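You operate a simulated robot arm through the tools that you are given. There is no shell and no other tool.

The job below is to be done with a simulated robot arm. You get a single attempt, and the scene is never put back.

Task
Clamp the free two-dot post to 10 newtons like the others, grind the pins on machine two, then switch off.
Fine: power key on, GRIND key with its own time and the speed as set, one full run; hands off the plate till it stops; power key off.

Only the result counts: the job must be done as asked and must still hold three seconds after the hand-in. Knocking over, shifting, dropping, spilling or breaking anything else fails it.

Robot
A 6-joint arm with a two-finger parallel gripper, fixed in place. Base frame: the origin is on the floor under the middle of its stand, x ahead of it, y to its left, z up; the work surface is at about z = 0.76. Readings come in m, rad, newtons and seconds.
With the tool pointing down near the work surface it reaches from about 0.3 to 0.74 m from the base axis. Its first joint turns from -1.152 to 1.152 rad. Payload 2.45 kg.
The TCP is the grasp point between the finger pads, 0.024 m short of the fingertips. In the tool frame z runs along the fingers and y along their closing line. The gripper opens to 0.068 m. The fingers are 0.017 m wide and 0.01 m thick; the gripper's body (0.04 by 0.07 m) begins 0.041 m behind the TCP.
Orientation is that of the tool frame in the base frame, as a unit quaternion [w, x, y, z]. With the fingers straight down and closing along the base's y, the tool's x points along the base's -x, its y along +y and its z along -z.

Tools
- The arm moves only by the tool jog_arm. Its argument "commands" is a list of rows, each an object of numbers (a shift or turn left out is 0, a gripper value left out holds the last): "x", "y", "z": the shift along the base's x, y, z in units of 250 mm (1.0 is 250 mm); "ax", "ay", "az": the turn, a rotation vector about the base's x, y, z in units of 60 degrees (1.0 is 60 degrees); "jaw": the finger opening in m, from 0 to 0.068. In form: [{"x": .., "y": .., "z": .., "ax": .., "ay": .., "az": .., "jaw": ..}, ...]. A call has 1 to 20 rows; each row is the pose to reach, as a shift and turn from the pose commanded when the call began. A call with a number of a shift or a turn outside -1 to 1 is refused whole. Rows are played at 5 a second. More than 0.05 m and 0.15 rad between two rows, or a gripper value outside its range, and nothing of the call is played. Where a pose cannot be reached the arm comes as near as it can. A force on the tool above 40 N (or 10 N above the force at the start of the call, whichever is more), or a blocked arm, ends the call early, and 0.2 s more pass. The fingers move at their own pace (about 0.108 m/s each) and stop on an object; they squeeze with about 20 N. The grip force told is the motor's: it shows also when the fingers shut on nothing. Time passes only in rows, and 0.2 s behind the last, so rows that repeat a pose let the fingers close. The reply holds the time, the measured pose of the TCP, the force on the tool along the base axes, the opening and the grip force, in the units named above and with some noise, with the torque about the TCP (base axes, N m) and any sound that the robot's microphone picked up.
- Cameras (640 x 400 px; columns grow to the right, rows downward): "scene" is fixed at [0.1523, 0.4001, 1.4768]; the picture's right is [-0.89, -0.46, 0.00], its down [-0.20, 0.39, -0.90] and it looks along [0.41, -0.80, -0.44] (base axes); focal length 266 px, centre (320, 200). "wrist" rides on the gripper at [0.084, 0.011, -0.075] in the tool frame; the picture's right is [-0.13, 0.99, 0.00], its down [-0.60, -0.08, -0.79] and it looks along [-0.79, -0.10, 0.61] (tool axes); focal length 251 px, centre (320, 200). There is no depth. A picture from a camera that has moved, and an enlarged one, comes with that camera's place and axes in the base frame and with its lens.
- camera(camera): a new picture of that camera. No time passes.
- enlarge(camera, box): a new picture of the part [left, top, right, bottom] of that camera's present view, enlarged. No time passes.
- finish_job(): hands the job in; it is judged then, once.

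Nothing tells you positions but the pictures and the camera data. Unless the task says otherwise, let go and move clear before handing in.

The tools are called after ">>>" as name(argument=value, ...) on one line, values as JSON. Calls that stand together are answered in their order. jog_arm: Moves the arm, as the interface text tells. Its arguments: {"type":"object","properties":{"commands":{"type":"array"}},"required":["commands"]} The other tools are called the same way: camera (camera) takes a picture; enlarge (camera, box) takes an enlarged picture of a part of a camera's view; finish_job () hands the job in.

At the start:

```text
time: 0.0
tcp_pos: [0.5004, -0.0479, 1.3555]
ee_rot: [0.001, -0.001, 1.0, -0.001]
wrist_force: [-0.1, 0.5, -0.3]
wrist_torque: [-0.03, 0.01, 0.01]
finger_gap: 0.068
finger_force: 0.0
```

scene: 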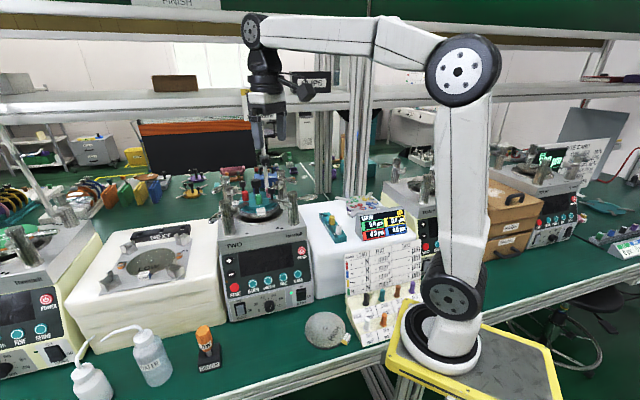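
wrist: 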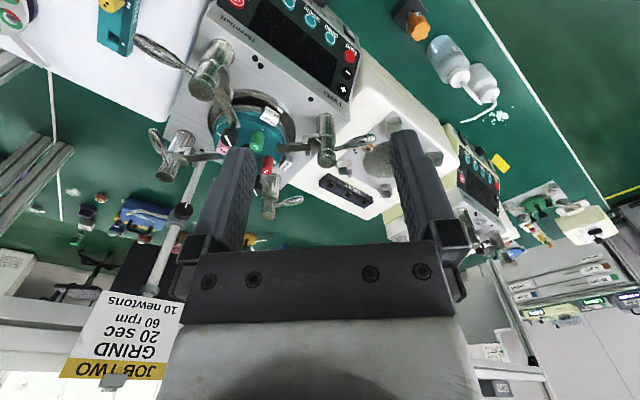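

I see a bench with several polishing machines; machine "TWO" is in the centre of the scene picture, with posts (pins) on it. I'll take closer looks before moving.

>>> enlarge(camera="scene", box=[200, 150, 330, 330])

>>> enlarge(camera="wrist", box=[130, 0, 450, 220])

>>> enlarge(camera="scene", box=[300, 180, 440, 350])

>>> enlarge(camera="wrist", box=[50, 280, 210, 400])

```text
2.22 times, centred on (265, 240) of scene
camera zoom: at [0.1523, 0.4001, 1.4768], right [-0.89, -0.46, 0.0], down [-0.2, 0.39, -0.9], along [0.41, -0.8, -0.44], focal length 592 px, centre (442, 111)
```

zoom: 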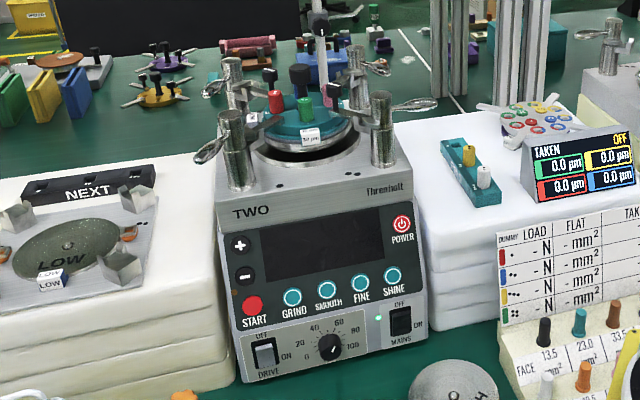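

```text
1.82 times, centred on (290, 110) of wrist
camera zoom: at [0.417, -0.0367, 1.4317], right [0.13, 0.99, 0.0], down [0.6, -0.08, 0.79], along [0.79, -0.1, -0.61], focal length 457 px, centre (374, 364)
```

zoom: 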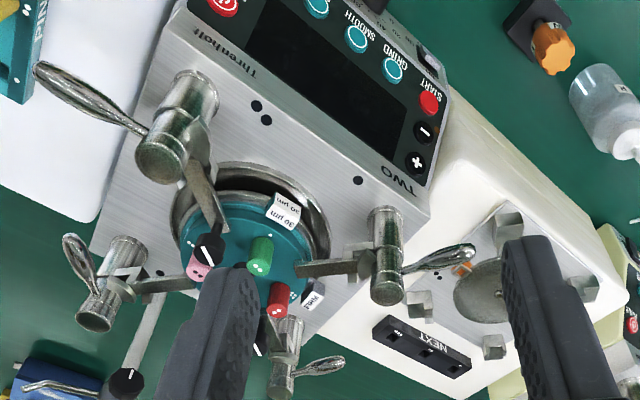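

```text
2.35 times, centred on (370, 265) of scene
camera zoom: at [0.1523, 0.4001, 1.4768], right [-0.89, -0.46, 0.0], down [-0.2, 0.39, -0.9], along [0.41, -0.8, -0.44], focal length 627 px, centre (202, 47)
```

zoom: 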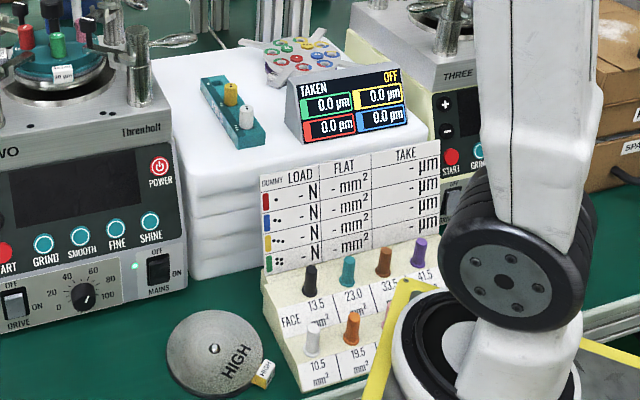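

```text
3.33 times, centred on (130, 340) of wrist
camera zoom: at [0.417, -0.0367, 1.4317], right [0.13, 0.99, 0.0], down [0.6, -0.08, 0.79], along [0.79, -0.1, -0.61], focal length 838 px, centre (953, -267)
```

zoom: 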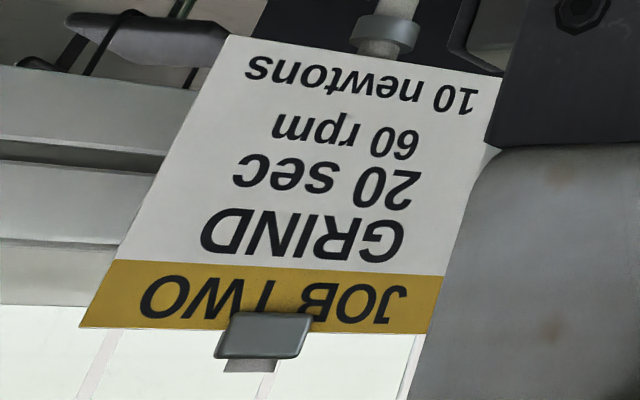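

Machine two's card says JOB TWO: GRIND, 20 sec, 60 rpm, 10 newtons. I'll look more closely at the posts, the levers and the panel.

>>> enlarge(camera="wrist", box=[140, 30, 260, 105])

>>> enlarge(camera="wrist", box=[140, 90, 260, 190])

>>> enlarge(camera="wrist", box=[230, 90, 390, 220])

>>> enlarge(camera="scene", box=[210, 160, 320, 230])

>>> enlarge(camera="scene", box=[220, 240, 320, 325])

```text
5.33 times, centred on (200, 68) of wrist
camera zoom: at [0.417, -0.0367, 1.4317], right [0.13, 0.99, 0.0], down [0.6, -0.08, 0.79], along [0.79, -0.1, -0.61], focal length 1341 px, centre (960, 907)
```

zoom: 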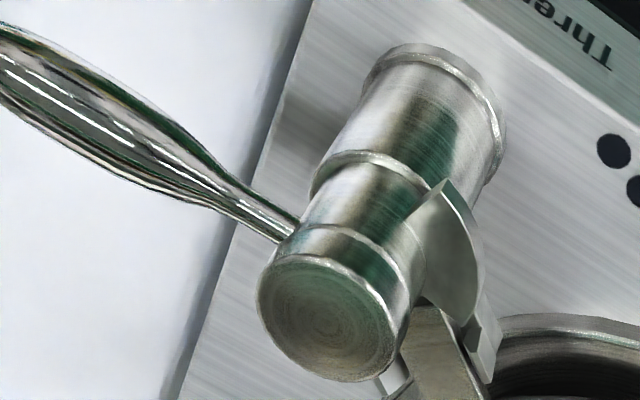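

```text
4.00 times, centred on (200, 140) of wrist
camera zoom: at [0.417, -0.0367, 1.4317], right [0.13, 0.99, 0.0], down [0.6, -0.08, 0.79], along [0.79, -0.1, -0.61], focal length 1006 px, centre (800, 440)
```

zoom: 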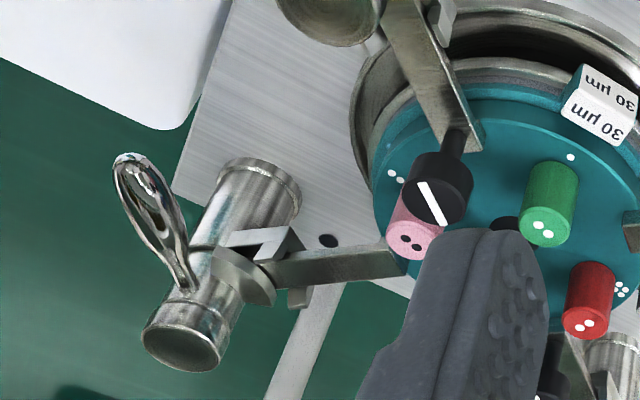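

```text
3.08 times, centred on (310, 155) of wrist
camera zoom: at [0.417, -0.0367, 1.4317], right [0.13, 0.99, 0.0], down [0.6, -0.08, 0.79], along [0.79, -0.1, -0.61], focal length 774 px, centre (351, 338)
```

zoom: 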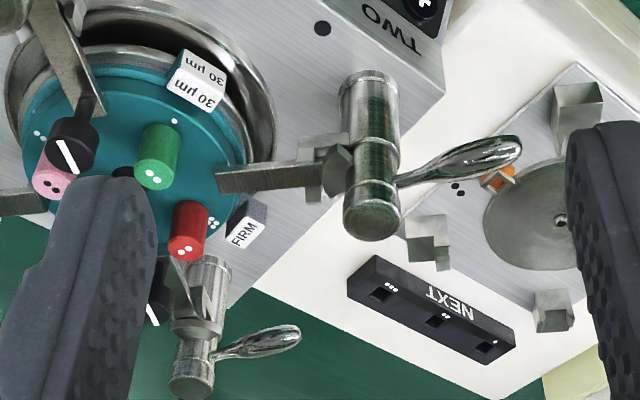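

```text
5.71 times, centred on (265, 195) of scene
camera zoom: at [0.1523, 0.4001, 1.4768], right [-0.89, -0.46, 0.0], down [-0.2, 0.39, -0.9], along [0.41, -0.8, -0.44], focal length 1522 px, centre (634, 229)
```

zoom: 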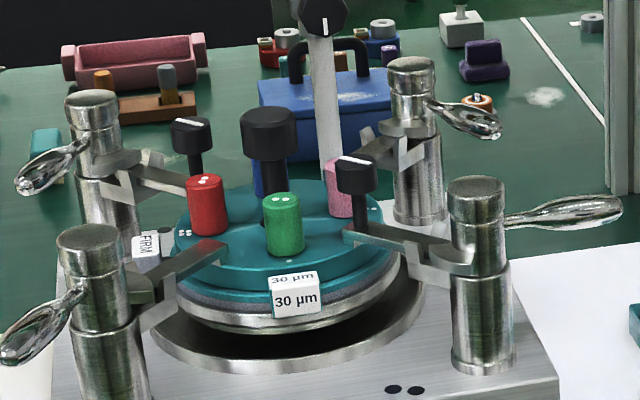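

```text
4.71 times, centred on (270, 282) of scene
camera zoom: at [0.1523, 0.4001, 1.4768], right [-0.89, -0.46, 0.0], down [-0.2, 0.39, -0.9], along [0.41, -0.8, -0.44], focal length 1253 px, centre (555, -188)
```

zoom: 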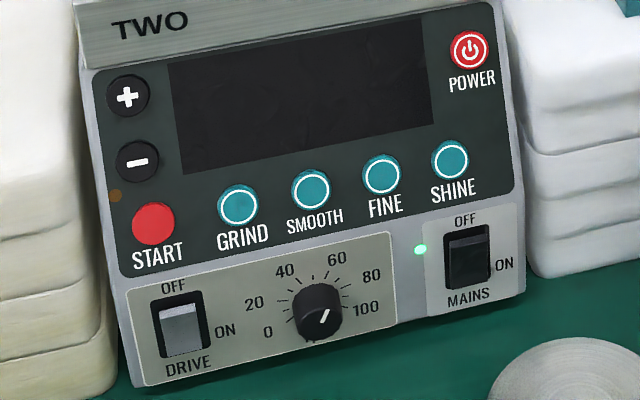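

The two-dot post appears to be the front-right one (seen in the scene picture), next to the two black dots on the deck, at roughly (0.55, -0.2, 1.15). I'll turn the wrist camera to look at it from the +y side, staying high and clear.

>>> jog_arm(commands=[{"x": -0.025, "y": 0.05, "az": -0.125, "jaw": 0.068}, {"x": -0.05, "y": 0.1, "az": -0.25}, {"x": -0.075, "y": 0.15, "az": -0.375}, {"x": -0.1, "y": 0.2, "az": -0.5}, {"x": -0.125, "y": 0.25, "az": -0.625}, {"x": -0.15, "y": 0.3, "az": -0.75}, {"x": -0.175, "y": 0.35, "az": -0.875}, {"x": -0.2, "y": 0.4, "az": -1.0}, {"x": -0.2, "y": 0.4, "az": -1.0}])

>>> camera(camera="wrist")

>>> camera(camera="scene")

```text
time: 2.0
tcp_pos: [0.4484, 0.0519, 1.3565]
ee_rot: [0.001, 0.5, 0.866, 0.0]
wrist_force: [0.1, -0.7, -0.1]
wrist_torque: [0.0, -0.01, 0.0]
finger_gap: 0.068
finger_force: 0.0
```

```text
taken
camera wrist: at [0.4178, 0.1303, 1.4315], right [0.92, 0.38, 0.0], down [0.23, -0.56, 0.79], along [0.3, -0.73, -0.61], focal length 251 px, centre (320, 200)
```

wrist: 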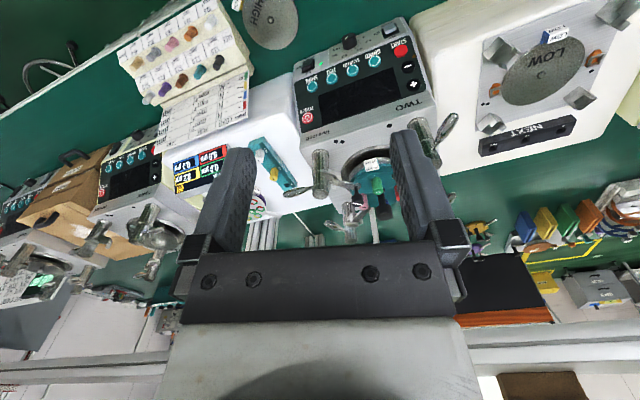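

```text
taken
```

scene: 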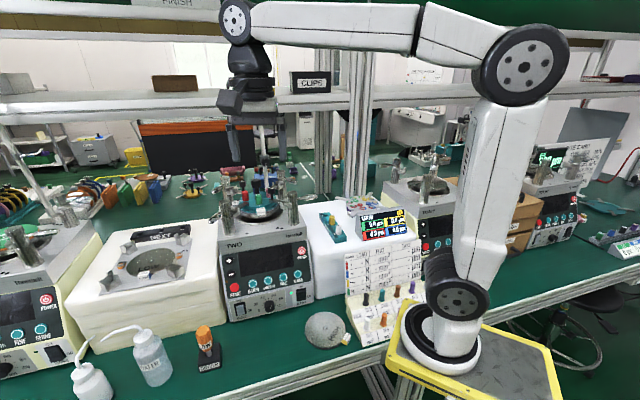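

The view from the +y side shows machine two with the panel facing (-x, +y). I'll zoom in on it to locate things.

>>> enlarge(camera="wrist", box=[285, 10, 465, 140])

>>> enlarge(camera="wrist", box=[295, 130, 395, 250])

>>> enlarge(camera="scene", box=[215, 160, 315, 230])

```text
3.08 times, centred on (375, 75) of wrist
camera zoom: at [0.4178, 0.1303, 1.4315], right [0.92, 0.38, 0.0], down [0.23, -0.56, 0.79], along [0.3, -0.73, -0.61], focal length 774 px, centre (151, 585)
```

zoom: 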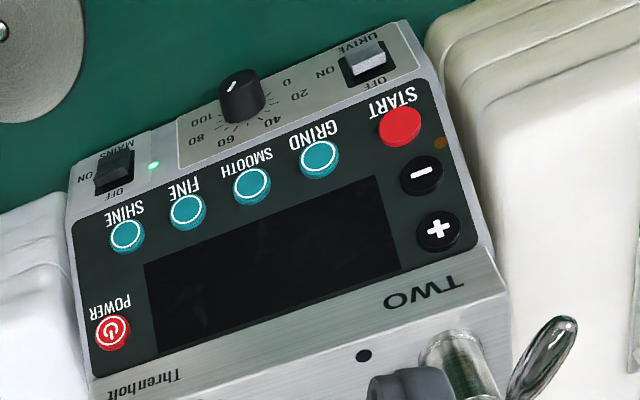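

```text
3.33 times, centred on (345, 190) of wrist
camera zoom: at [0.4178, 0.1303, 1.4315], right [0.92, 0.38, 0.0], down [0.23, -0.56, 0.79], along [0.3, -0.73, -0.61], focal length 838 px, centre (237, 233)
```

zoom: 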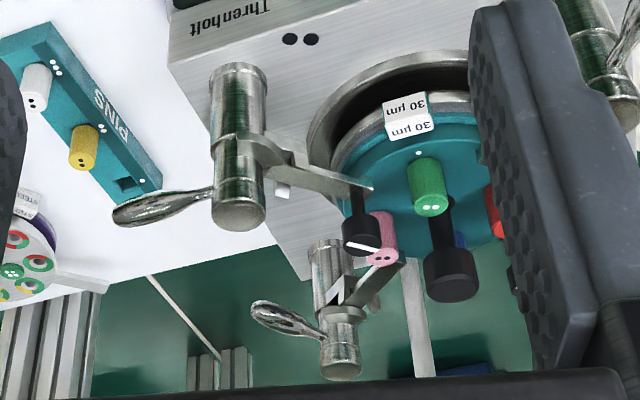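

```text
5.71 times, centred on (265, 195) of scene
camera zoom: at [0.1523, 0.4001, 1.4768], right [-0.89, -0.46, 0.0], down [-0.2, 0.39, -0.9], along [0.41, -0.8, -0.44], focal length 1522 px, centre (634, 229)
```

zoom: 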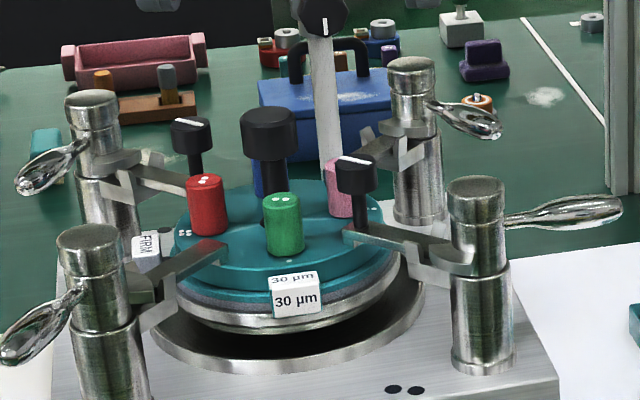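

Using both views I place the two-dot post's top at about (0.554, -0.195, 1.147), the deck at z≈1.04 and the plate centre near (0.687, -0.192). The two-dot lever stands about 50° off its mirror partner. I'll move above the machine at a safe height to look down on the posts.

>>> jog_arm(commands=[{"x": 0.12, "y": -0.103, "z": -0.018}, {"x": 0.24, "y": -0.206, "z": -0.036}, {"x": 0.36, "y": -0.31, "z": -0.054}, {"x": 0.48, "y": -0.413, "z": -0.072}, {"x": 0.6, "y": -0.516, "z": -0.09}, {"x": 0.72, "y": -0.62, "z": -0.108}, {"x": 0.842, "y": -0.724, "z": -0.126}, {"x": 0.842, "y": -0.724, "z": -0.126}])

>>> camera(camera="wrist")

>>> enlarge(camera="wrist", box=[220, 0, 420, 125])

```text
time: 3.8
tcp_pos: [0.6624, -0.1295, 1.3238]
ee_rot: [0.0, 0.499, 0.867, 0.0]
wrist_force: [-0.3, -0.1, 0.2]
wrist_torque: [0.02, -0.03, -0.02]
finger_gap: 0.068
finger_force: 0.1
```

```text
taken
camera wrist: at [0.6292, -0.0513, 1.4005], right [0.92, 0.39, 0.0], down [0.23, -0.56, 0.79], along [0.31, -0.73, -0.61], focal length 251 px, centre (320, 200)
```

wrist: 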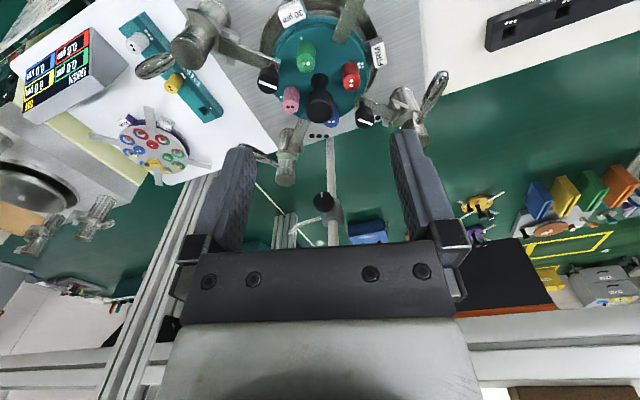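

```text
3.20 times, centred on (320, 62) of wrist
camera zoom: at [0.6292, -0.0513, 1.4005], right [0.92, 0.39, 0.0], down [0.23, -0.56, 0.79], along [0.31, -0.73, -0.61], focal length 805 px, centre (320, 640)
```

zoom: 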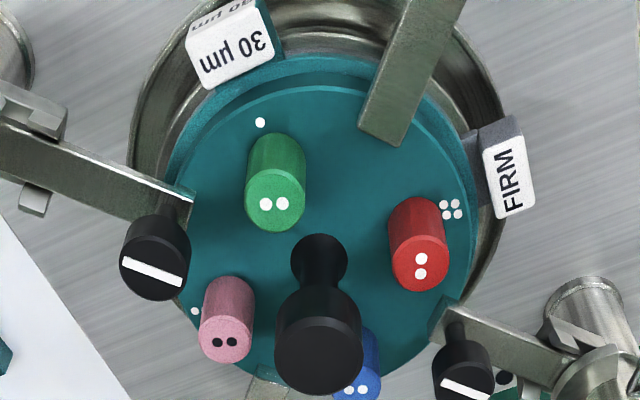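

Two of the arms carry a black knob with a white line and two arms are plain. I'll go closer to the two-dot post to look for scales or marks.

>>> jog_arm(commands=[{"x": -0.126, "y": -0.013, "z": -0.076}, {"x": -0.252, "y": -0.026, "z": -0.152}, {"x": -0.378, "y": -0.039, "z": -0.228}, {"x": -0.504, "y": -0.052, "z": -0.304}, {"x": -0.504, "y": -0.052, "z": -0.304}])

>>> camera(camera="wrist")

>>> enlarge(camera="wrist", box=[240, 60, 400, 190])

```text
time: 5.0
tcp_pos: [0.5346, -0.1417, 1.2469]
ee_rot: [0.002, 0.498, 0.867, 0.0]
wrist_force: [0.0, 0.6, -0.1]
wrist_torque: [0.0, 0.02, -0.01]
finger_gap: 0.0678
finger_force: 0.0
```

```text
taken
camera wrist: at [0.5024, -0.0624, 1.3233], right [0.92, 0.38, 0.0], down [0.23, -0.56, 0.79], along [0.31, -0.73, -0.61], focal length 251 px, centre (320, 200)
```

wrist: 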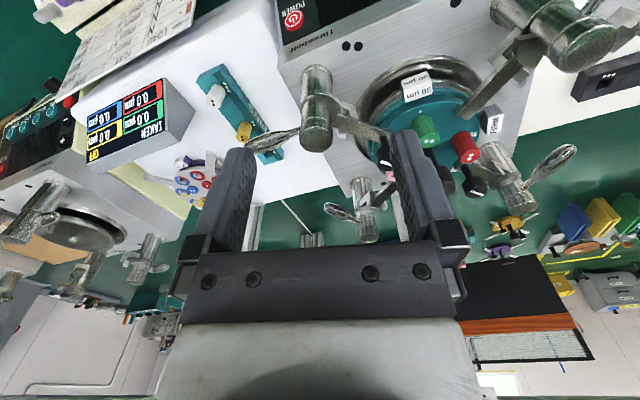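

```text
3.08 times, centred on (320, 125) of wrist
camera zoom: at [0.5024, -0.0624, 1.3233], right [0.92, 0.38, 0.0], down [0.23, -0.56, 0.79], along [0.31, -0.73, -0.61], focal length 774 px, centre (320, 431)
```

zoom: 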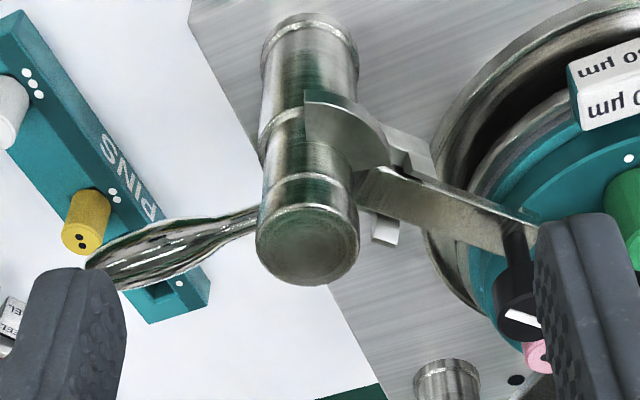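

Each post has a lever with a cam and a blade arm, and I read the panel normal as pointing at (-0.65, 0.65, 0.41). I'll zoom further on the posts for force marks, and on the switches and speed dial.

>>> enlarge(camera="scene", box=[275, 185, 325, 230])

>>> enlarge(camera="scene", box=[208, 190, 258, 240])

>>> enlarge(camera="scene", box=[225, 285, 275, 325])

>>> enlarge(camera="scene", box=[260, 280, 320, 320])

>>> enlarge(camera="wrist", box=[460, 0, 640, 120])

>>> enlarge(camera="wrist", box=[320, 150, 420, 250])

```text
8.89 times, centred on (300, 208) of scene
camera zoom: at [0.1523, 0.4001, 1.4769], right [-0.89, -0.46, 0.0], down [-0.2, 0.39, -0.9], along [0.41, -0.8, -0.44], focal length 2367 px, centre (498, 133)
```

zoom: 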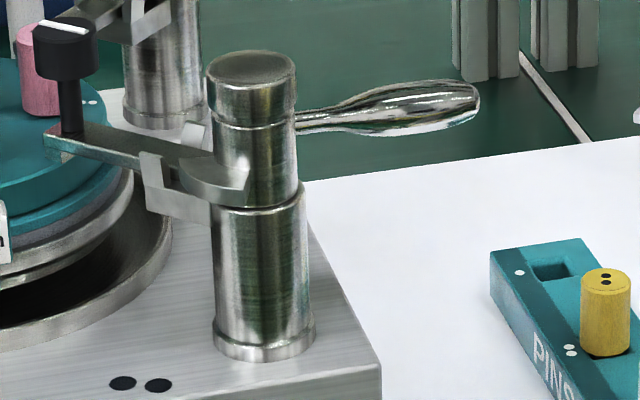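

```text
8.00 times, centred on (233, 215) of scene
camera zoom: at [0.1523, 0.4001, 1.4769], right [-0.89, -0.46, 0.0], down [-0.2, 0.39, -0.9], along [0.41, -0.8, -0.44], focal length 2131 px, centre (1016, 80)
```

zoom: 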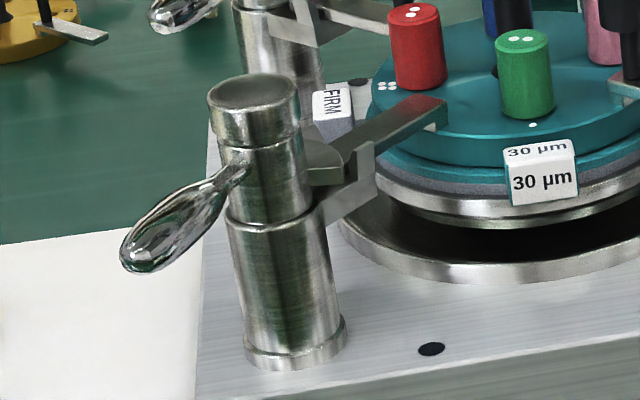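

```text
10.00 times, centred on (250, 305) of scene
camera zoom: at [0.1523, 0.4001, 1.4769], right [-0.89, -0.46, 0.0], down [-0.2, 0.39, -0.9], along [0.41, -0.8, -0.44], focal length 2663 px, centre (1020, -850)
```

zoom: 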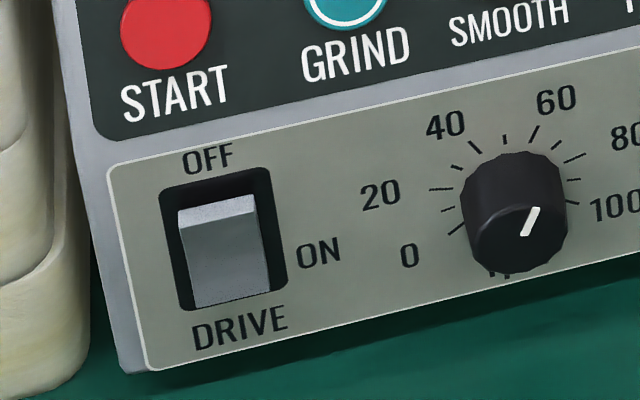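

```text
10.00 times, centred on (290, 300) of scene
camera zoom: at [0.1523, 0.4001, 1.4769], right [-0.89, -0.46, 0.0], down [-0.2, 0.39, -0.9], along [0.41, -0.8, -0.44], focal length 2663 px, centre (620, -800)
```

zoom: 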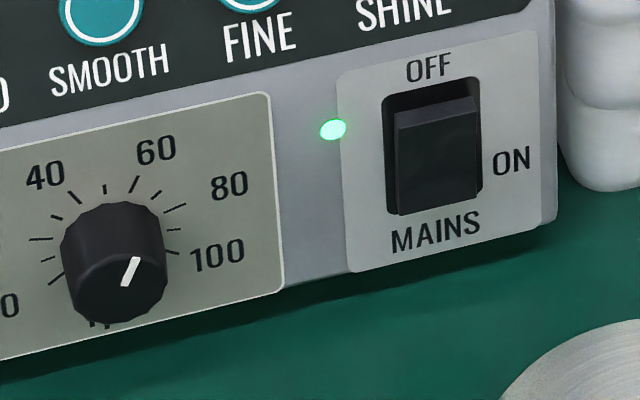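

```text
3.33 times, centred on (550, 60) of wrist
camera zoom: at [0.5024, -0.0624, 1.3233], right [0.92, 0.38, 0.0], down [0.23, -0.56, 0.79], along [0.31, -0.73, -0.61], focal length 838 px, centre (-447, 667)
```

zoom: 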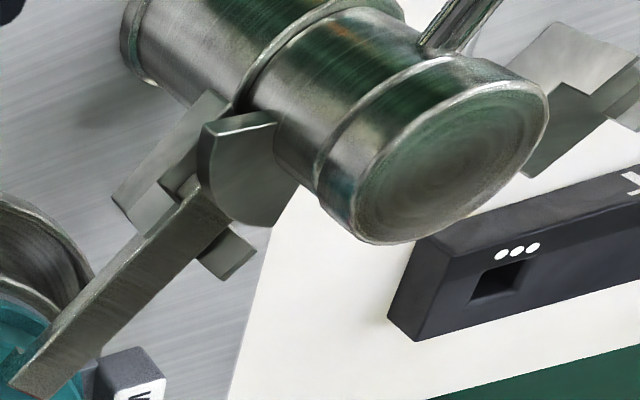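

```text
4.00 times, centred on (370, 200) of wrist
camera zoom: at [0.5024, -0.0624, 1.3233], right [0.92, 0.38, 0.0], down [0.23, -0.56, 0.79], along [0.31, -0.73, -0.61], focal length 1006 px, centre (120, 200)
```

zoom: 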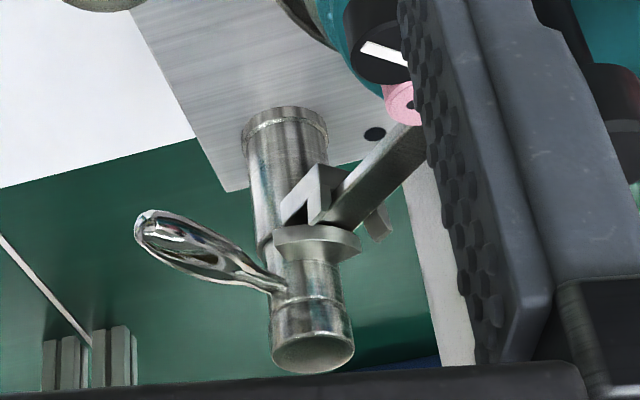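

MAINS is on (green light), and DRIVE sits at the same tilt as MAINS, so I take it to be on too. The speed dial points at 60. I'll back off upward to see all four posts and their dots.

>>> jog_arm(commands=[{"x": 0.1, "y": 0.034, "z": 0.124}, {"x": 0.2, "y": 0.068, "z": 0.248}, {"x": 0.3, "y": 0.102, "z": 0.372}, {"x": 0.4, "y": 0.136, "z": 0.496}, {"x": 0.4, "y": 0.136, "z": 0.496}])

>>> camera(camera="wrist")

>>> enlarge(camera="wrist", box=[230, 0, 430, 125])

>>> enlarge(camera="wrist", box=[240, 80, 400, 190])

```text
time: 6.2
tcp_pos: [0.6335, -0.106, 1.3694]
ee_rot: [0.0, 0.499, 0.867, 0.0]
wrist_force: [-0.1, 0.5, -0.4]
wrist_torque: [-0.01, 0.0, 0.01]
finger_gap: 0.0679
finger_force: 0.0
out of reach, approached as far as the arm can: row 4, 5
```

```text
taken
camera wrist: at [0.6004, -0.0282, 1.4456], right [0.92, 0.38, 0.0], down [0.23, -0.56, 0.79], along [0.31, -0.73, -0.61], focal length 251 px, centre (320, 200)
```

wrist: 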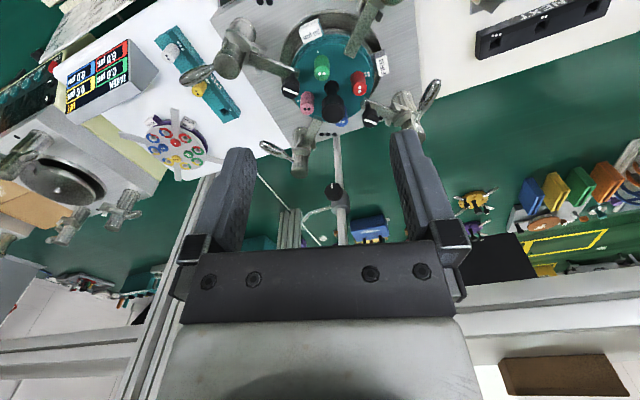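

```text
3.20 times, centred on (330, 62) of wrist
camera zoom: at [0.6004, -0.0282, 1.4456], right [0.92, 0.38, 0.0], down [0.23, -0.56, 0.79], along [0.31, -0.73, -0.61], focal length 805 px, centre (288, 640)
```

zoom: 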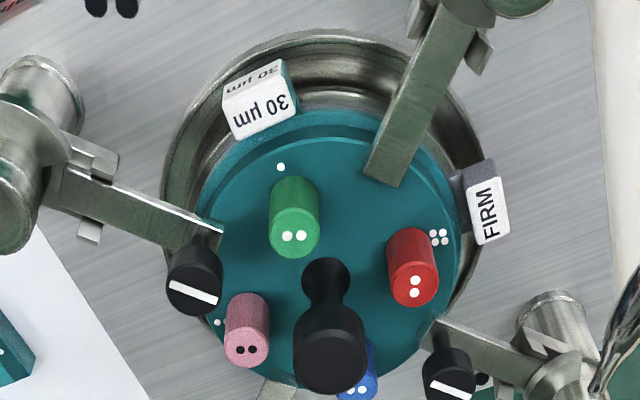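

```text
3.64 times, centred on (320, 135) of wrist
camera zoom: at [0.6004, -0.0282, 1.4456], right [0.92, 0.38, 0.0], down [0.23, -0.56, 0.79], along [0.31, -0.73, -0.61], focal length 914 px, centre (320, 436)
```

zoom: 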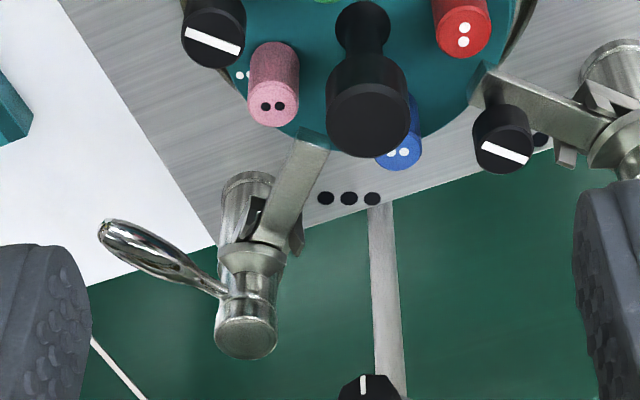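

The dots now read one at front-left, two at front-right, three at back-right and four at back-left. So the two-dot post is the front-right one, and its lever is the odd one out. I'll retreat to the front of the machine and close the fingers, then tilt the tool towards the panel. Powering on first should let me see whether the display shows clamp force.

>>> jog_arm(commands=[{"x": -0.133, "y": 0.073, "z": -0.03, "az": 0.036, "jaw": 0.0}, {"x": -0.266, "y": 0.146, "z": -0.1, "az": 0.072}, {"x": -0.4, "y": 0.219, "z": -0.18, "az": 0.107}, {"x": -0.533, "y": 0.293, "z": -0.26, "az": 0.143}, {"x": -0.666, "y": 0.366, "z": -0.34, "az": 0.179}, {"x": -0.8, "y": 0.439, "z": -0.42, "az": 0.215}, {"x": -0.932, "y": 0.512, "z": -0.492, "az": 0.25}, {"x": -0.932, "y": 0.512, "z": -0.492, "az": 0.25}])

>>> camera(camera="wrist")

>>> camera(camera="scene")

```text
time: 8.0
tcp_pos: [0.3982, 0.0208, 1.244]
ee_rot: [0.0, 0.381, 0.925, 0.0]
wrist_force: [0.2, 0.7, 0.2]
wrist_torque: [-0.01, 0.02, 0.02]
finger_gap: 0.0
finger_force: 19.6
```

```text
taken
camera wrist: at [0.347, 0.0893, 1.3197], right [0.79, 0.61, 0.0], down [0.37, -0.48, 0.79], along [0.49, -0.63, -0.61], focal length 251 px, centre (320, 200)
```

wrist: 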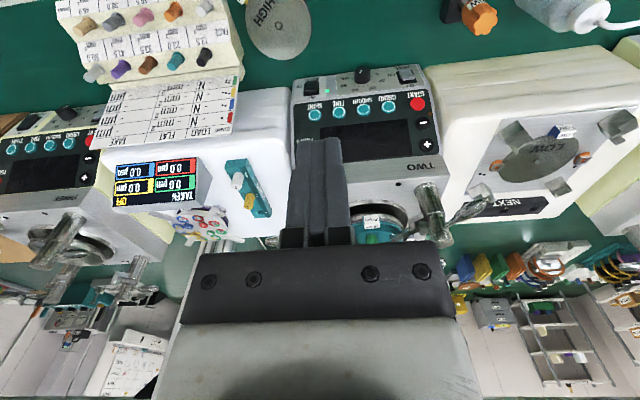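

```text
taken
```

scene: 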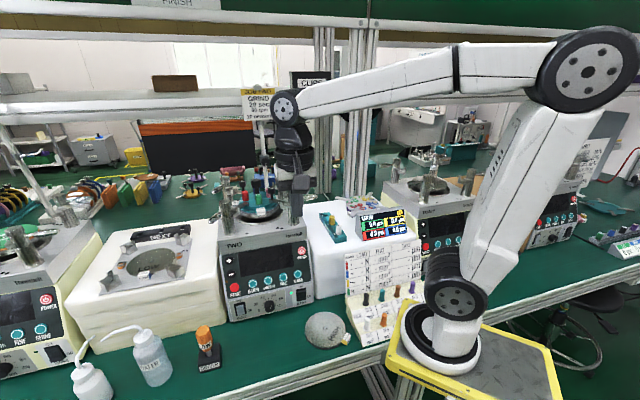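

I'm in front of the machine with fingers closed. I'll zoom on the panel from this pose to pin down the key positions.

>>> enlarge(camera="wrist", box=[285, 55, 445, 185])

>>> enlarge(camera="scene", box=[215, 230, 320, 325])

>>> enlarge(camera="scene", box=[230, 80, 290, 125])

```text
3.08 times, centred on (365, 120) of wrist
camera zoom: at [0.347, 0.0893, 1.3197], right [0.79, 0.61, 0.0], down [0.37, -0.48, 0.79], along [0.49, -0.63, -0.61], focal length 774 px, centre (182, 446)
```

zoom: 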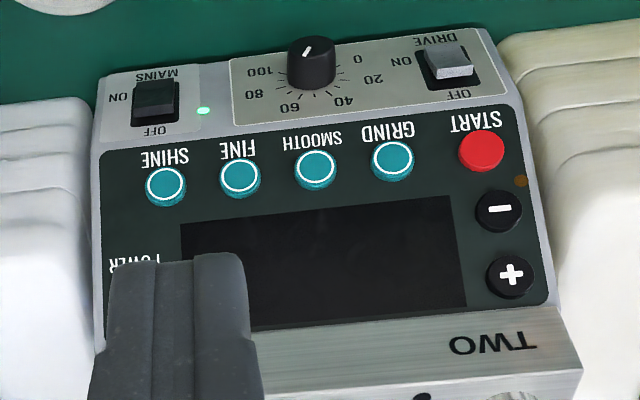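

```text
4.21 times, centred on (268, 278) of scene
camera zoom: at [0.1523, 0.4001, 1.4768], right [-0.89, -0.46, 0.0], down [-0.2, 0.39, -0.9], along [0.41, -0.8, -0.44], focal length 1121 px, centre (541, -126)
```

zoom: 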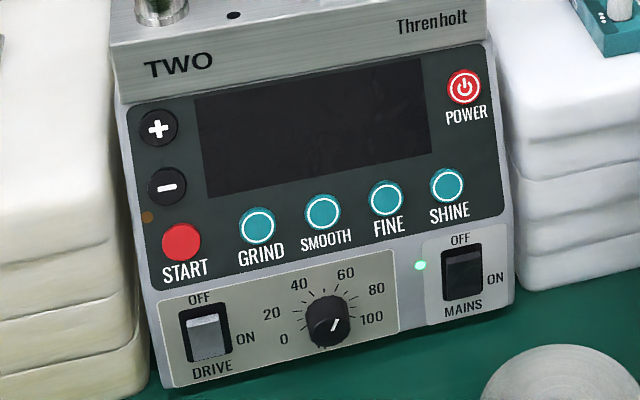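

```text
8.89 times, centred on (260, 102) of scene
camera zoom: at [0.1523, 0.4001, 1.4768], right [-0.89, -0.46, 0.0], down [-0.2, 0.39, -0.9], along [0.41, -0.8, -0.44], focal length 2367 px, centre (853, 1067)
```

zoom: 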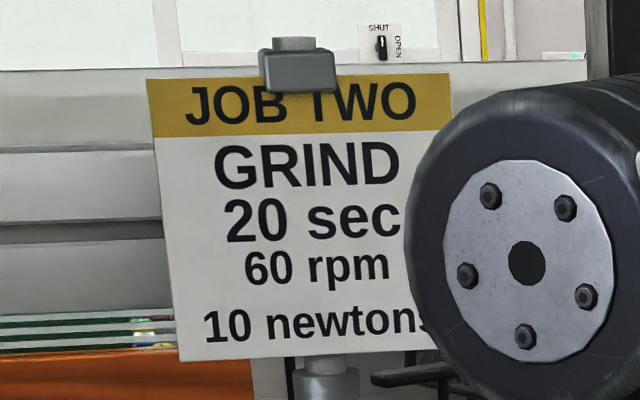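

Keys come out at about POWER (0.513, -0.176, 0.966), GRIND (0.600, -0.037, 0.912) and START (0.639, -0.004, 0.908). The DRIVE and MAINS rockers look the same, so both are on. I'll tilt the tool 45° towards the panel while moving in front of the POWER key.

>>> jog_arm(commands=[{"x": 0.013, "y": -0.053, "z": -0.1, "ax": -0.088, "ay": -0.088, "jaw": 0.0}, {"x": 0.027, "y": -0.107, "z": -0.2, "ax": -0.177, "ay": -0.177}, {"x": 0.04, "y": -0.16, "z": -0.3, "ax": -0.265, "ay": -0.265}, {"x": 0.053, "y": -0.213, "z": -0.4, "ax": -0.353, "ay": -0.353}, {"x": 0.067, "y": -0.267, "z": -0.5, "ax": -0.442, "ay": -0.442}, {"x": 0.08, "y": -0.32, "z": -0.6, "ax": -0.53, "ay": -0.53}, {"x": 0.08, "y": -0.32, "z": -0.6, "ax": -0.53, "ay": -0.53}])

>>> camera(camera="wrist")

>>> camera(camera="scene")

```text
time: 9.6
tcp_pos: [0.4324, -0.0575, 1.1]
ee_rot: [0.353, 0.354, 0.854, -0.148]
wrist_force: [0.6, -0.4, -0.3]
wrist_torque: [0.0, -0.03, -0.01]
finger_gap: 0.0
finger_force: 20.2
out of reach, approached as far as the arm can: row 6, 7
```

```text
taken
camera wrist: at [0.3615, 0.0305, 1.0944], right [0.77, 0.64, 0.09], down [-0.15, 0.04, 0.99], along [0.63, -0.77, 0.12], focal length 251 px, centre (320, 200)
```

wrist: 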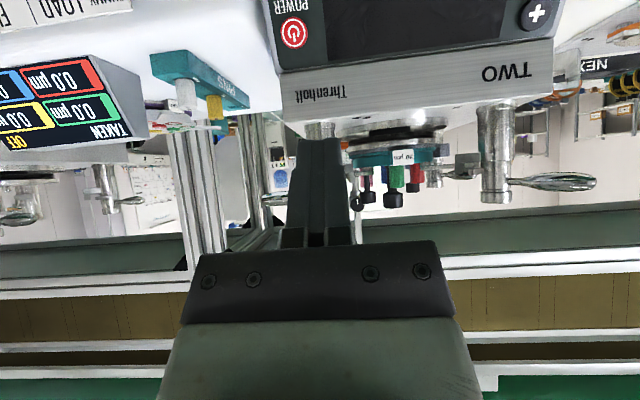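

```text
taken
```

scene: 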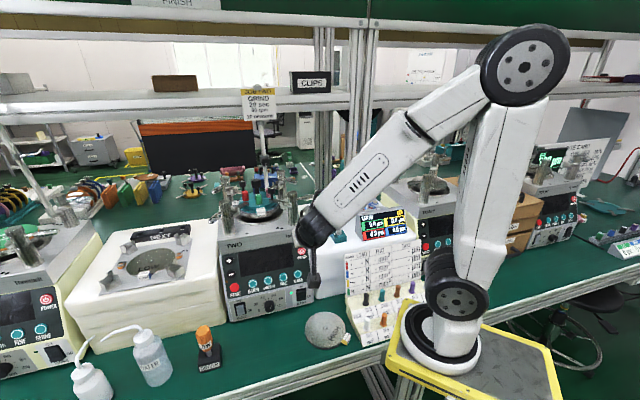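

The orientation came out as wanted; only x stopped 1 cm short, because it was too near the base. I'll continue to a point about 5 cm in front of the POWER key.

>>> jog_arm(commands=[{"x": 0.063, "y": -0.094, "z": -0.13}, {"x": 0.127, "y": -0.188, "z": -0.26}, {"x": 0.19, "y": -0.282, "z": -0.39}, {"x": 0.19, "y": -0.282, "z": -0.39}])

>>> camera(camera="wrist")

>>> enlarge(camera="scene", box=[215, 200, 345, 320])

```text
time: 10.6
tcp_pos: [0.481, -0.1295, 1.0009]
ee_rot: [0.354, 0.354, 0.853, -0.147]
wrist_force: [0.5, 0.7, -0.7]
wrist_torque: [0.01, -0.01, 0.0]
finger_gap: 0.0
finger_force: 19.9
```

```text
taken
camera wrist: at [0.4103, -0.0422, 0.9958], right [0.77, 0.64, 0.09], down [-0.15, 0.04, 0.99], along [0.63, -0.77, 0.13], focal length 251 px, centre (320, 200)
```

wrist: 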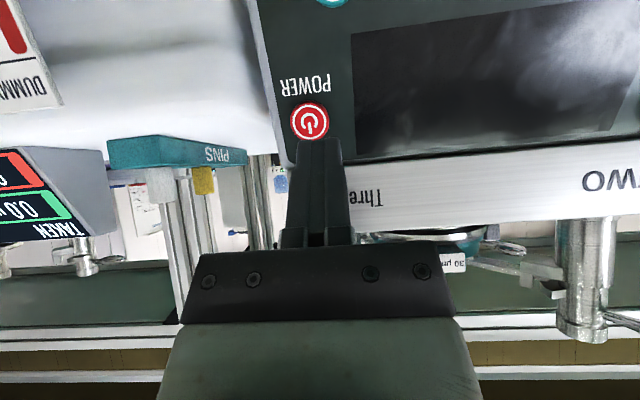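

```text
3.33 times, centred on (280, 260) of scene
camera zoom: at [0.1524, 0.4001, 1.4769], right [-0.89, -0.46, 0.0], down [-0.2, 0.39, -0.9], along [0.41, -0.8, -0.44], focal length 888 px, centre (453, 0)
```

zoom: 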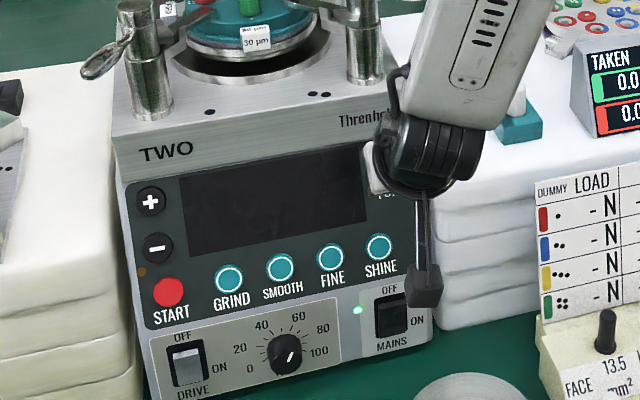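

The fingertip is about 4 cm from the POWER key and 7 mm to one side. I'll correct sideways, then advance along the panel normal in small steps.

>>> jog_arm(commands=[{"x": -0.024, "y": -0.014, "z": -0.014}, {"x": 0.02, "y": -0.058, "z": -0.046}, {"x": 0.064, "y": -0.102, "z": -0.077}, {"x": 0.064, "y": -0.102, "z": -0.077}])

>>> camera(camera="wrist")

```text
time: 11.6
tcp_pos: [0.4952, -0.1553, 0.9829]
ee_rot: [0.353, 0.353, 0.854, -0.146]
wrist_force: [-0.5, -0.3, -0.2]
wrist_torque: [-0.02, 0.01, -0.03]
finger_gap: 0.0002
finger_force: 20.0
```

```text
taken
camera wrist: at [0.4242, -0.0666, 0.9773], right [0.77, 0.64, 0.09], down [-0.15, 0.04, 0.99], along [0.63, -0.77, 0.13], focal length 251 px, centre (320, 200)
```

wrist: 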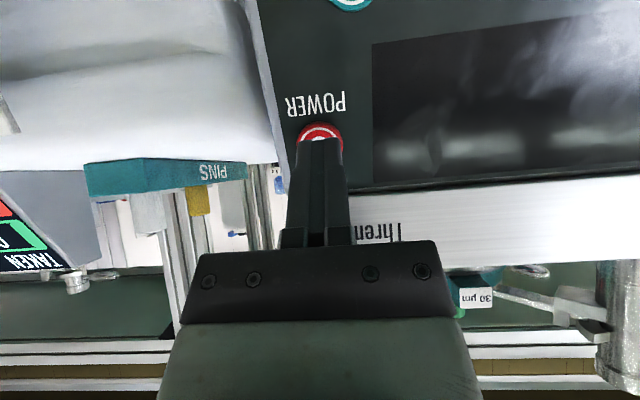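

The fingertip now lines up with the POWER key. I'll advance in 2 mm steps.

>>> jog_arm(commands=[{"x": 0.005, "y": -0.005, "z": -0.0036}, {"x": 0.01, "y": -0.01, "z": -0.0072}, {"x": 0.015, "y": -0.015, "z": -0.0108}])

>>> camera(camera="wrist")

```text
time: 12.4
tcp_pos: [0.4995, -0.157, 0.9807]
ee_rot: [0.354, 0.352, 0.854, -0.146]
wrist_force: [0.0, -0.2, 0.1]
wrist_torque: [0.02, 0.01, 0.01]
finger_gap: 0.0
finger_force: 19.7
```

```text
taken
camera wrist: at [0.4284, -0.0696, 0.9748], right [0.77, 0.64, 0.09], down [-0.15, 0.04, 0.99], along [0.63, -0.77, 0.13], focal length 251 px, centre (320, 200)
```

wrist: 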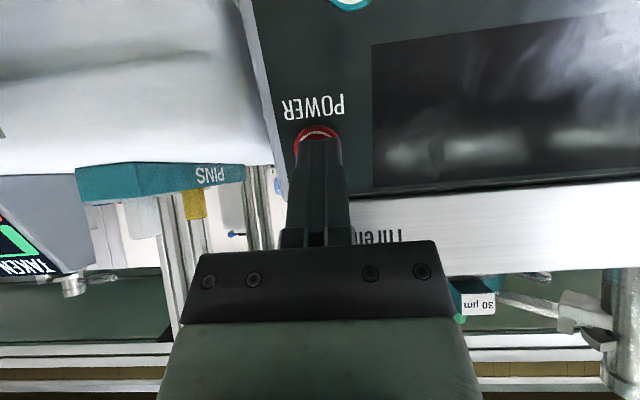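

No contact yet. I'll continue in small steps.

>>> jog_arm(commands=[{"x": 0.005, "y": -0.005, "z": -0.0036}, {"x": 0.01, "y": -0.01, "z": -0.0072}])

```text
time: 13.0
tcp_pos: [0.5022, -0.1585, 0.9781]
ee_rot: [0.354, 0.353, 0.854, -0.147]
wrist_force: [-2.4, 2.2, 2.1]
wrist_torque: [-0.04, -0.04, 0.0]
finger_gap: 0.0
finger_force: 20.4
heard: click
```

A click was heard with about 4 N on the key. I'll back straight off and check the display.

>>> jog_arm(commands=[{"x": -0.05, "y": 0.05, "z": 0.036}, {"x": -0.1, "y": 0.1, "z": 0.072}, {"x": -0.2, "y": 0.2, "z": 0.144}])

>>> enlarge(camera="scene", box=[215, 200, 345, 320])

>>> camera(camera="wrist")

```text
time: 13.8
tcp_pos: [0.4544, -0.1103, 1.0161]
ee_rot: [0.354, 0.353, 0.854, -0.146]
wrist_force: [-0.7, -0.4, -0.5]
wrist_torque: [-0.03, 0.02, -0.04]
finger_gap: 0.0002
finger_force: 19.9
```

```text
3.33 times, centred on (280, 260) of scene
camera zoom: at [0.1524, 0.4001, 1.4769], right [-0.89, -0.46, 0.0], down [-0.2, 0.39, -0.9], along [0.41, -0.8, -0.44], focal length 888 px, centre (453, 0)
```

zoom: 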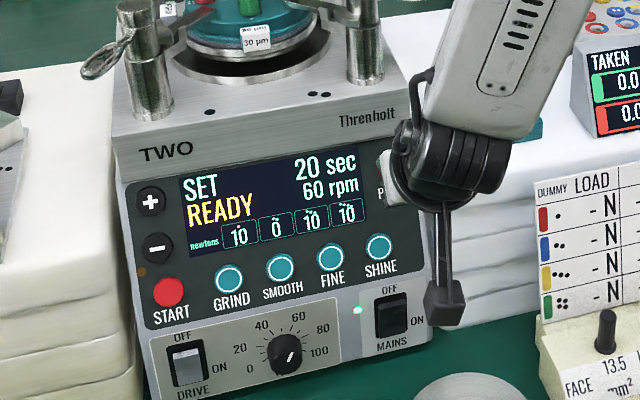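

```text
taken
camera wrist: at [0.3822, -0.022, 1.0097], right [0.77, 0.64, 0.09], down [-0.15, 0.04, 0.99], along [0.63, -0.77, 0.13], focal length 251 px, centre (320, 200)
```

wrist: 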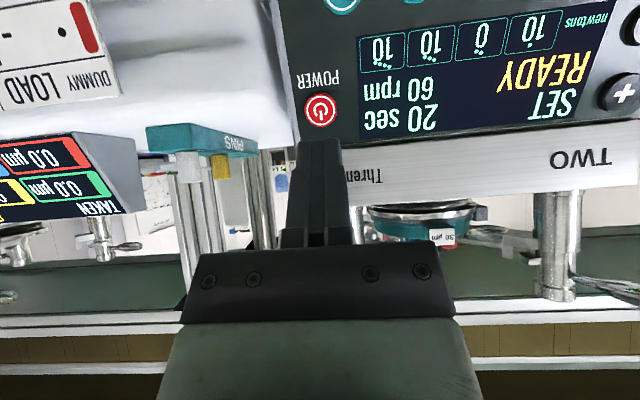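

The display now shows SET READY, 20 sec, 60 rpm, and newtons 10 / 0 / 10 / 10, so the two-dot post reads 0 and I can watch it as I turn the lever. I'll back up and untilt, then come over that lever with the jaws open as a fork.

>>> jog_arm(commands=[{"x": -0.003, "y": 0.007, "z": 0.156, "ax": 0.088, "ay": 0.088, "jaw": 0.0}, {"x": -0.006, "y": 0.014, "z": 0.312, "ax": 0.177, "ay": 0.177}, {"x": -0.009, "y": 0.02, "z": 0.468, "ax": 0.265, "ay": 0.265}, {"x": -0.012, "y": 0.027, "z": 0.624, "ax": 0.353, "ay": 0.353}, {"x": -0.015, "y": 0.034, "z": 0.78, "ax": 0.442, "ay": 0.442}, {"x": -0.018, "y": 0.041, "z": 0.936, "ax": 0.53, "ay": 0.53}, {"x": -0.018, "y": 0.041, "z": 0.936, "ax": 0.53, "ay": 0.53}])

>>> jog_arm(commands=[{"az": 0.125}, {"az": 0.25}, {"az": 0.375}, {"az": 0.5}, {"az": 0.625}, {"az": 0.75}, {"az": 0.75}])

>>> jog_arm(commands=[{"az": 0.125, "jaw": 0.042}, {"az": 0.25}, {"az": 0.375}, {"az": 0.5}, {"az": 0.625}, {"az": 0.667}, {"az": 0.667}])

>>> camera(camera="wrist")

>>> camera(camera="scene")

```text
time: 15.4
tcp_pos: [0.4495, -0.1009, 1.249]
ee_rot: [0.0, 0.382, 0.924, 0.001]
wrist_force: [0.2, 0.4, 0.1]
wrist_torque: [0.0, 0.01, -0.01]
finger_gap: 0.0
finger_force: 19.9
```

```text
time: 17.0
tcp_pos: [0.4476, -0.0995, 1.2488]
ee_rot: [0.001, -0.002, 1.0, 0.0]
wrist_force: [0.7, 0.4, 0.5]
wrist_torque: [0.0, -0.03, 0.02]
finger_gap: 0.0
finger_force: 20.4
```

```text
time: 18.6
tcp_pos: [0.4492, -0.0999, 1.249]
ee_rot: [0.001, -0.344, 0.939, 0.0]
wrist_force: [-0.4, 0.2, -1.0]
wrist_torque: [-0.03, -0.01, 0.01]
finger_gap: 0.0421
finger_force: 0.0
```

```text
taken
camera wrist: at [0.3773, -0.1447, 1.3241], right [-0.54, 0.84, 0.0], down [0.51, 0.33, 0.79], along [0.67, 0.43, -0.61], focal length 251 px, centre (320, 200)
```

wrist: 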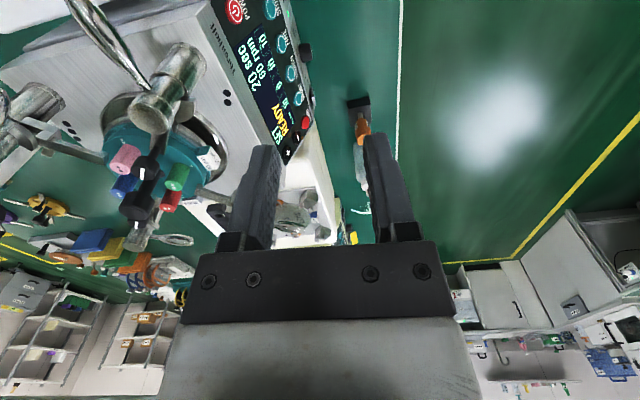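

```text
taken
```

scene: 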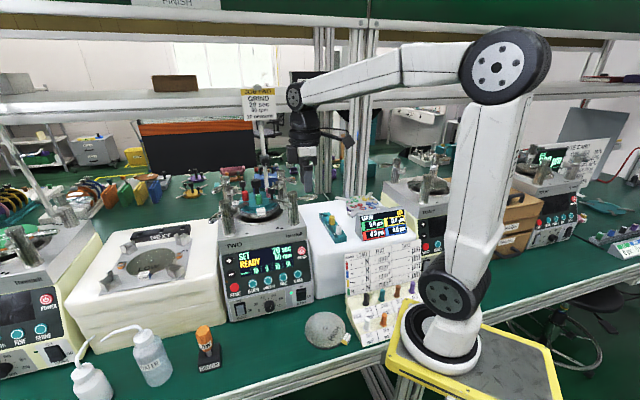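

The jaws are open 42 mm and lined up with the lever's direction. I'll move above the lever at a safe height and check the alignment before going down.

>>> jog_arm(commands=[{"x": 0.065, "y": -0.134}, {"x": 0.13, "y": -0.267}, {"x": 0.195, "y": -0.4}, {"x": 0.259, "y": -0.534}, {"x": 0.259, "y": -0.534}])

>>> camera(camera="wrist")

>>> enlarge(camera="scene", box=[255, 150, 345, 230])

```text
time: 19.8
tcp_pos: [0.5112, -0.2344, 1.2491]
ee_rot: [0.001, -0.342, 0.94, 0.001]
wrist_force: [0.2, -0.7, -0.2]
wrist_torque: [-0.03, 0.0, 0.03]
finger_gap: 0.0419
finger_force: 0.0
```

```text
taken
camera wrist: at [0.4409, -0.2789, 1.3251], right [-0.54, 0.84, 0.0], down [0.51, 0.33, 0.79], along [0.67, 0.43, -0.61], focal length 251 px, centre (320, 200)
```

wrist: 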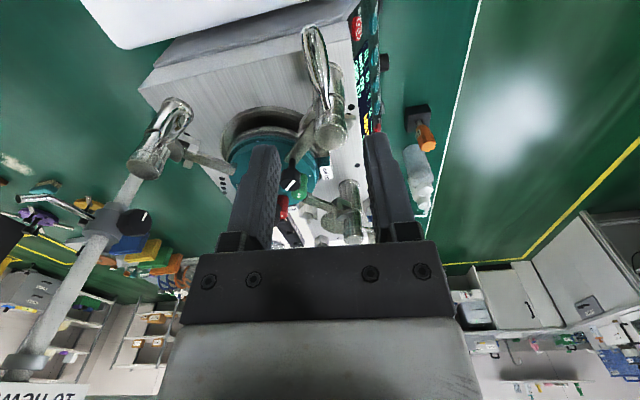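

```text
5.00 times, centred on (300, 190) of scene
camera zoom: at [0.1524, 0.4001, 1.4769], right [-0.89, -0.46, 0.0], down [-0.2, 0.39, -0.9], along [0.41, -0.8, -0.44], focal length 1332 px, centre (420, 250)
```

zoom: 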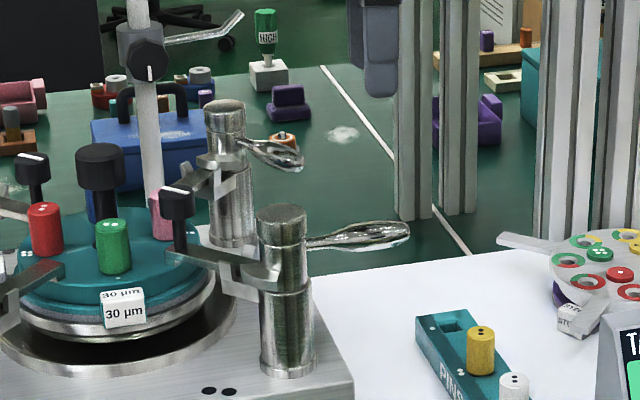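

Alignment looks right: the lever's middle lies between the fingers, within about 2 mm. I'll descend to straddle it.

>>> jog_arm(commands=[{"z": -0.12}, {"z": -0.24}, {"z": -0.34}])

>>> camera(camera="wrist")

>>> enlarge(camera="scene", box=[255, 150, 345, 230])

```text
time: 20.6
tcp_pos: [0.513, -0.2334, 1.163]
ee_rot: [0.001, -0.343, 0.939, 0.0]
wrist_force: [0.7, 0.6, -0.7]
wrist_torque: [0.01, -0.02, 0.01]
finger_gap: 0.0421
finger_force: 0.0
```

```text
taken
camera wrist: at [0.442, -0.2795, 1.2389], right [-0.54, 0.84, 0.0], down [0.51, 0.33, 0.79], along [0.67, 0.43, -0.61], focal length 251 px, centre (320, 200)
```

wrist: 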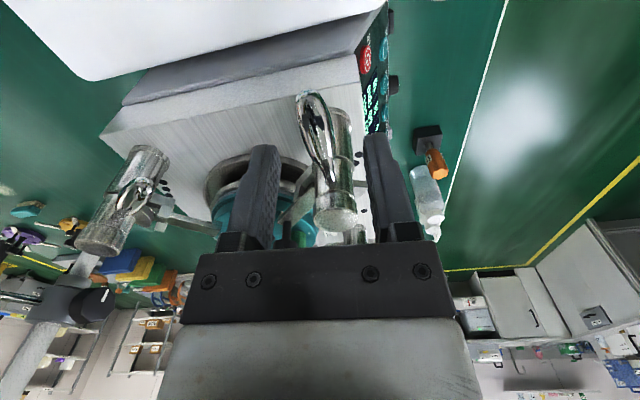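

```text
5.00 times, centred on (300, 190) of scene
camera zoom: at [0.1524, 0.4001, 1.4769], right [-0.89, -0.46, 0.0], down [-0.2, 0.39, -0.9], along [0.41, -0.8, -0.44], focal length 1332 px, centre (420, 250)
```

zoom: 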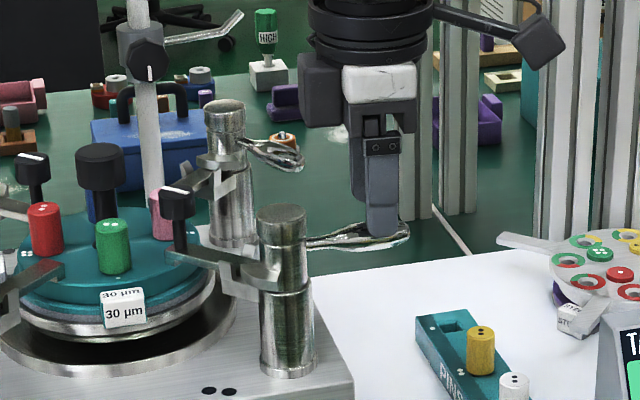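

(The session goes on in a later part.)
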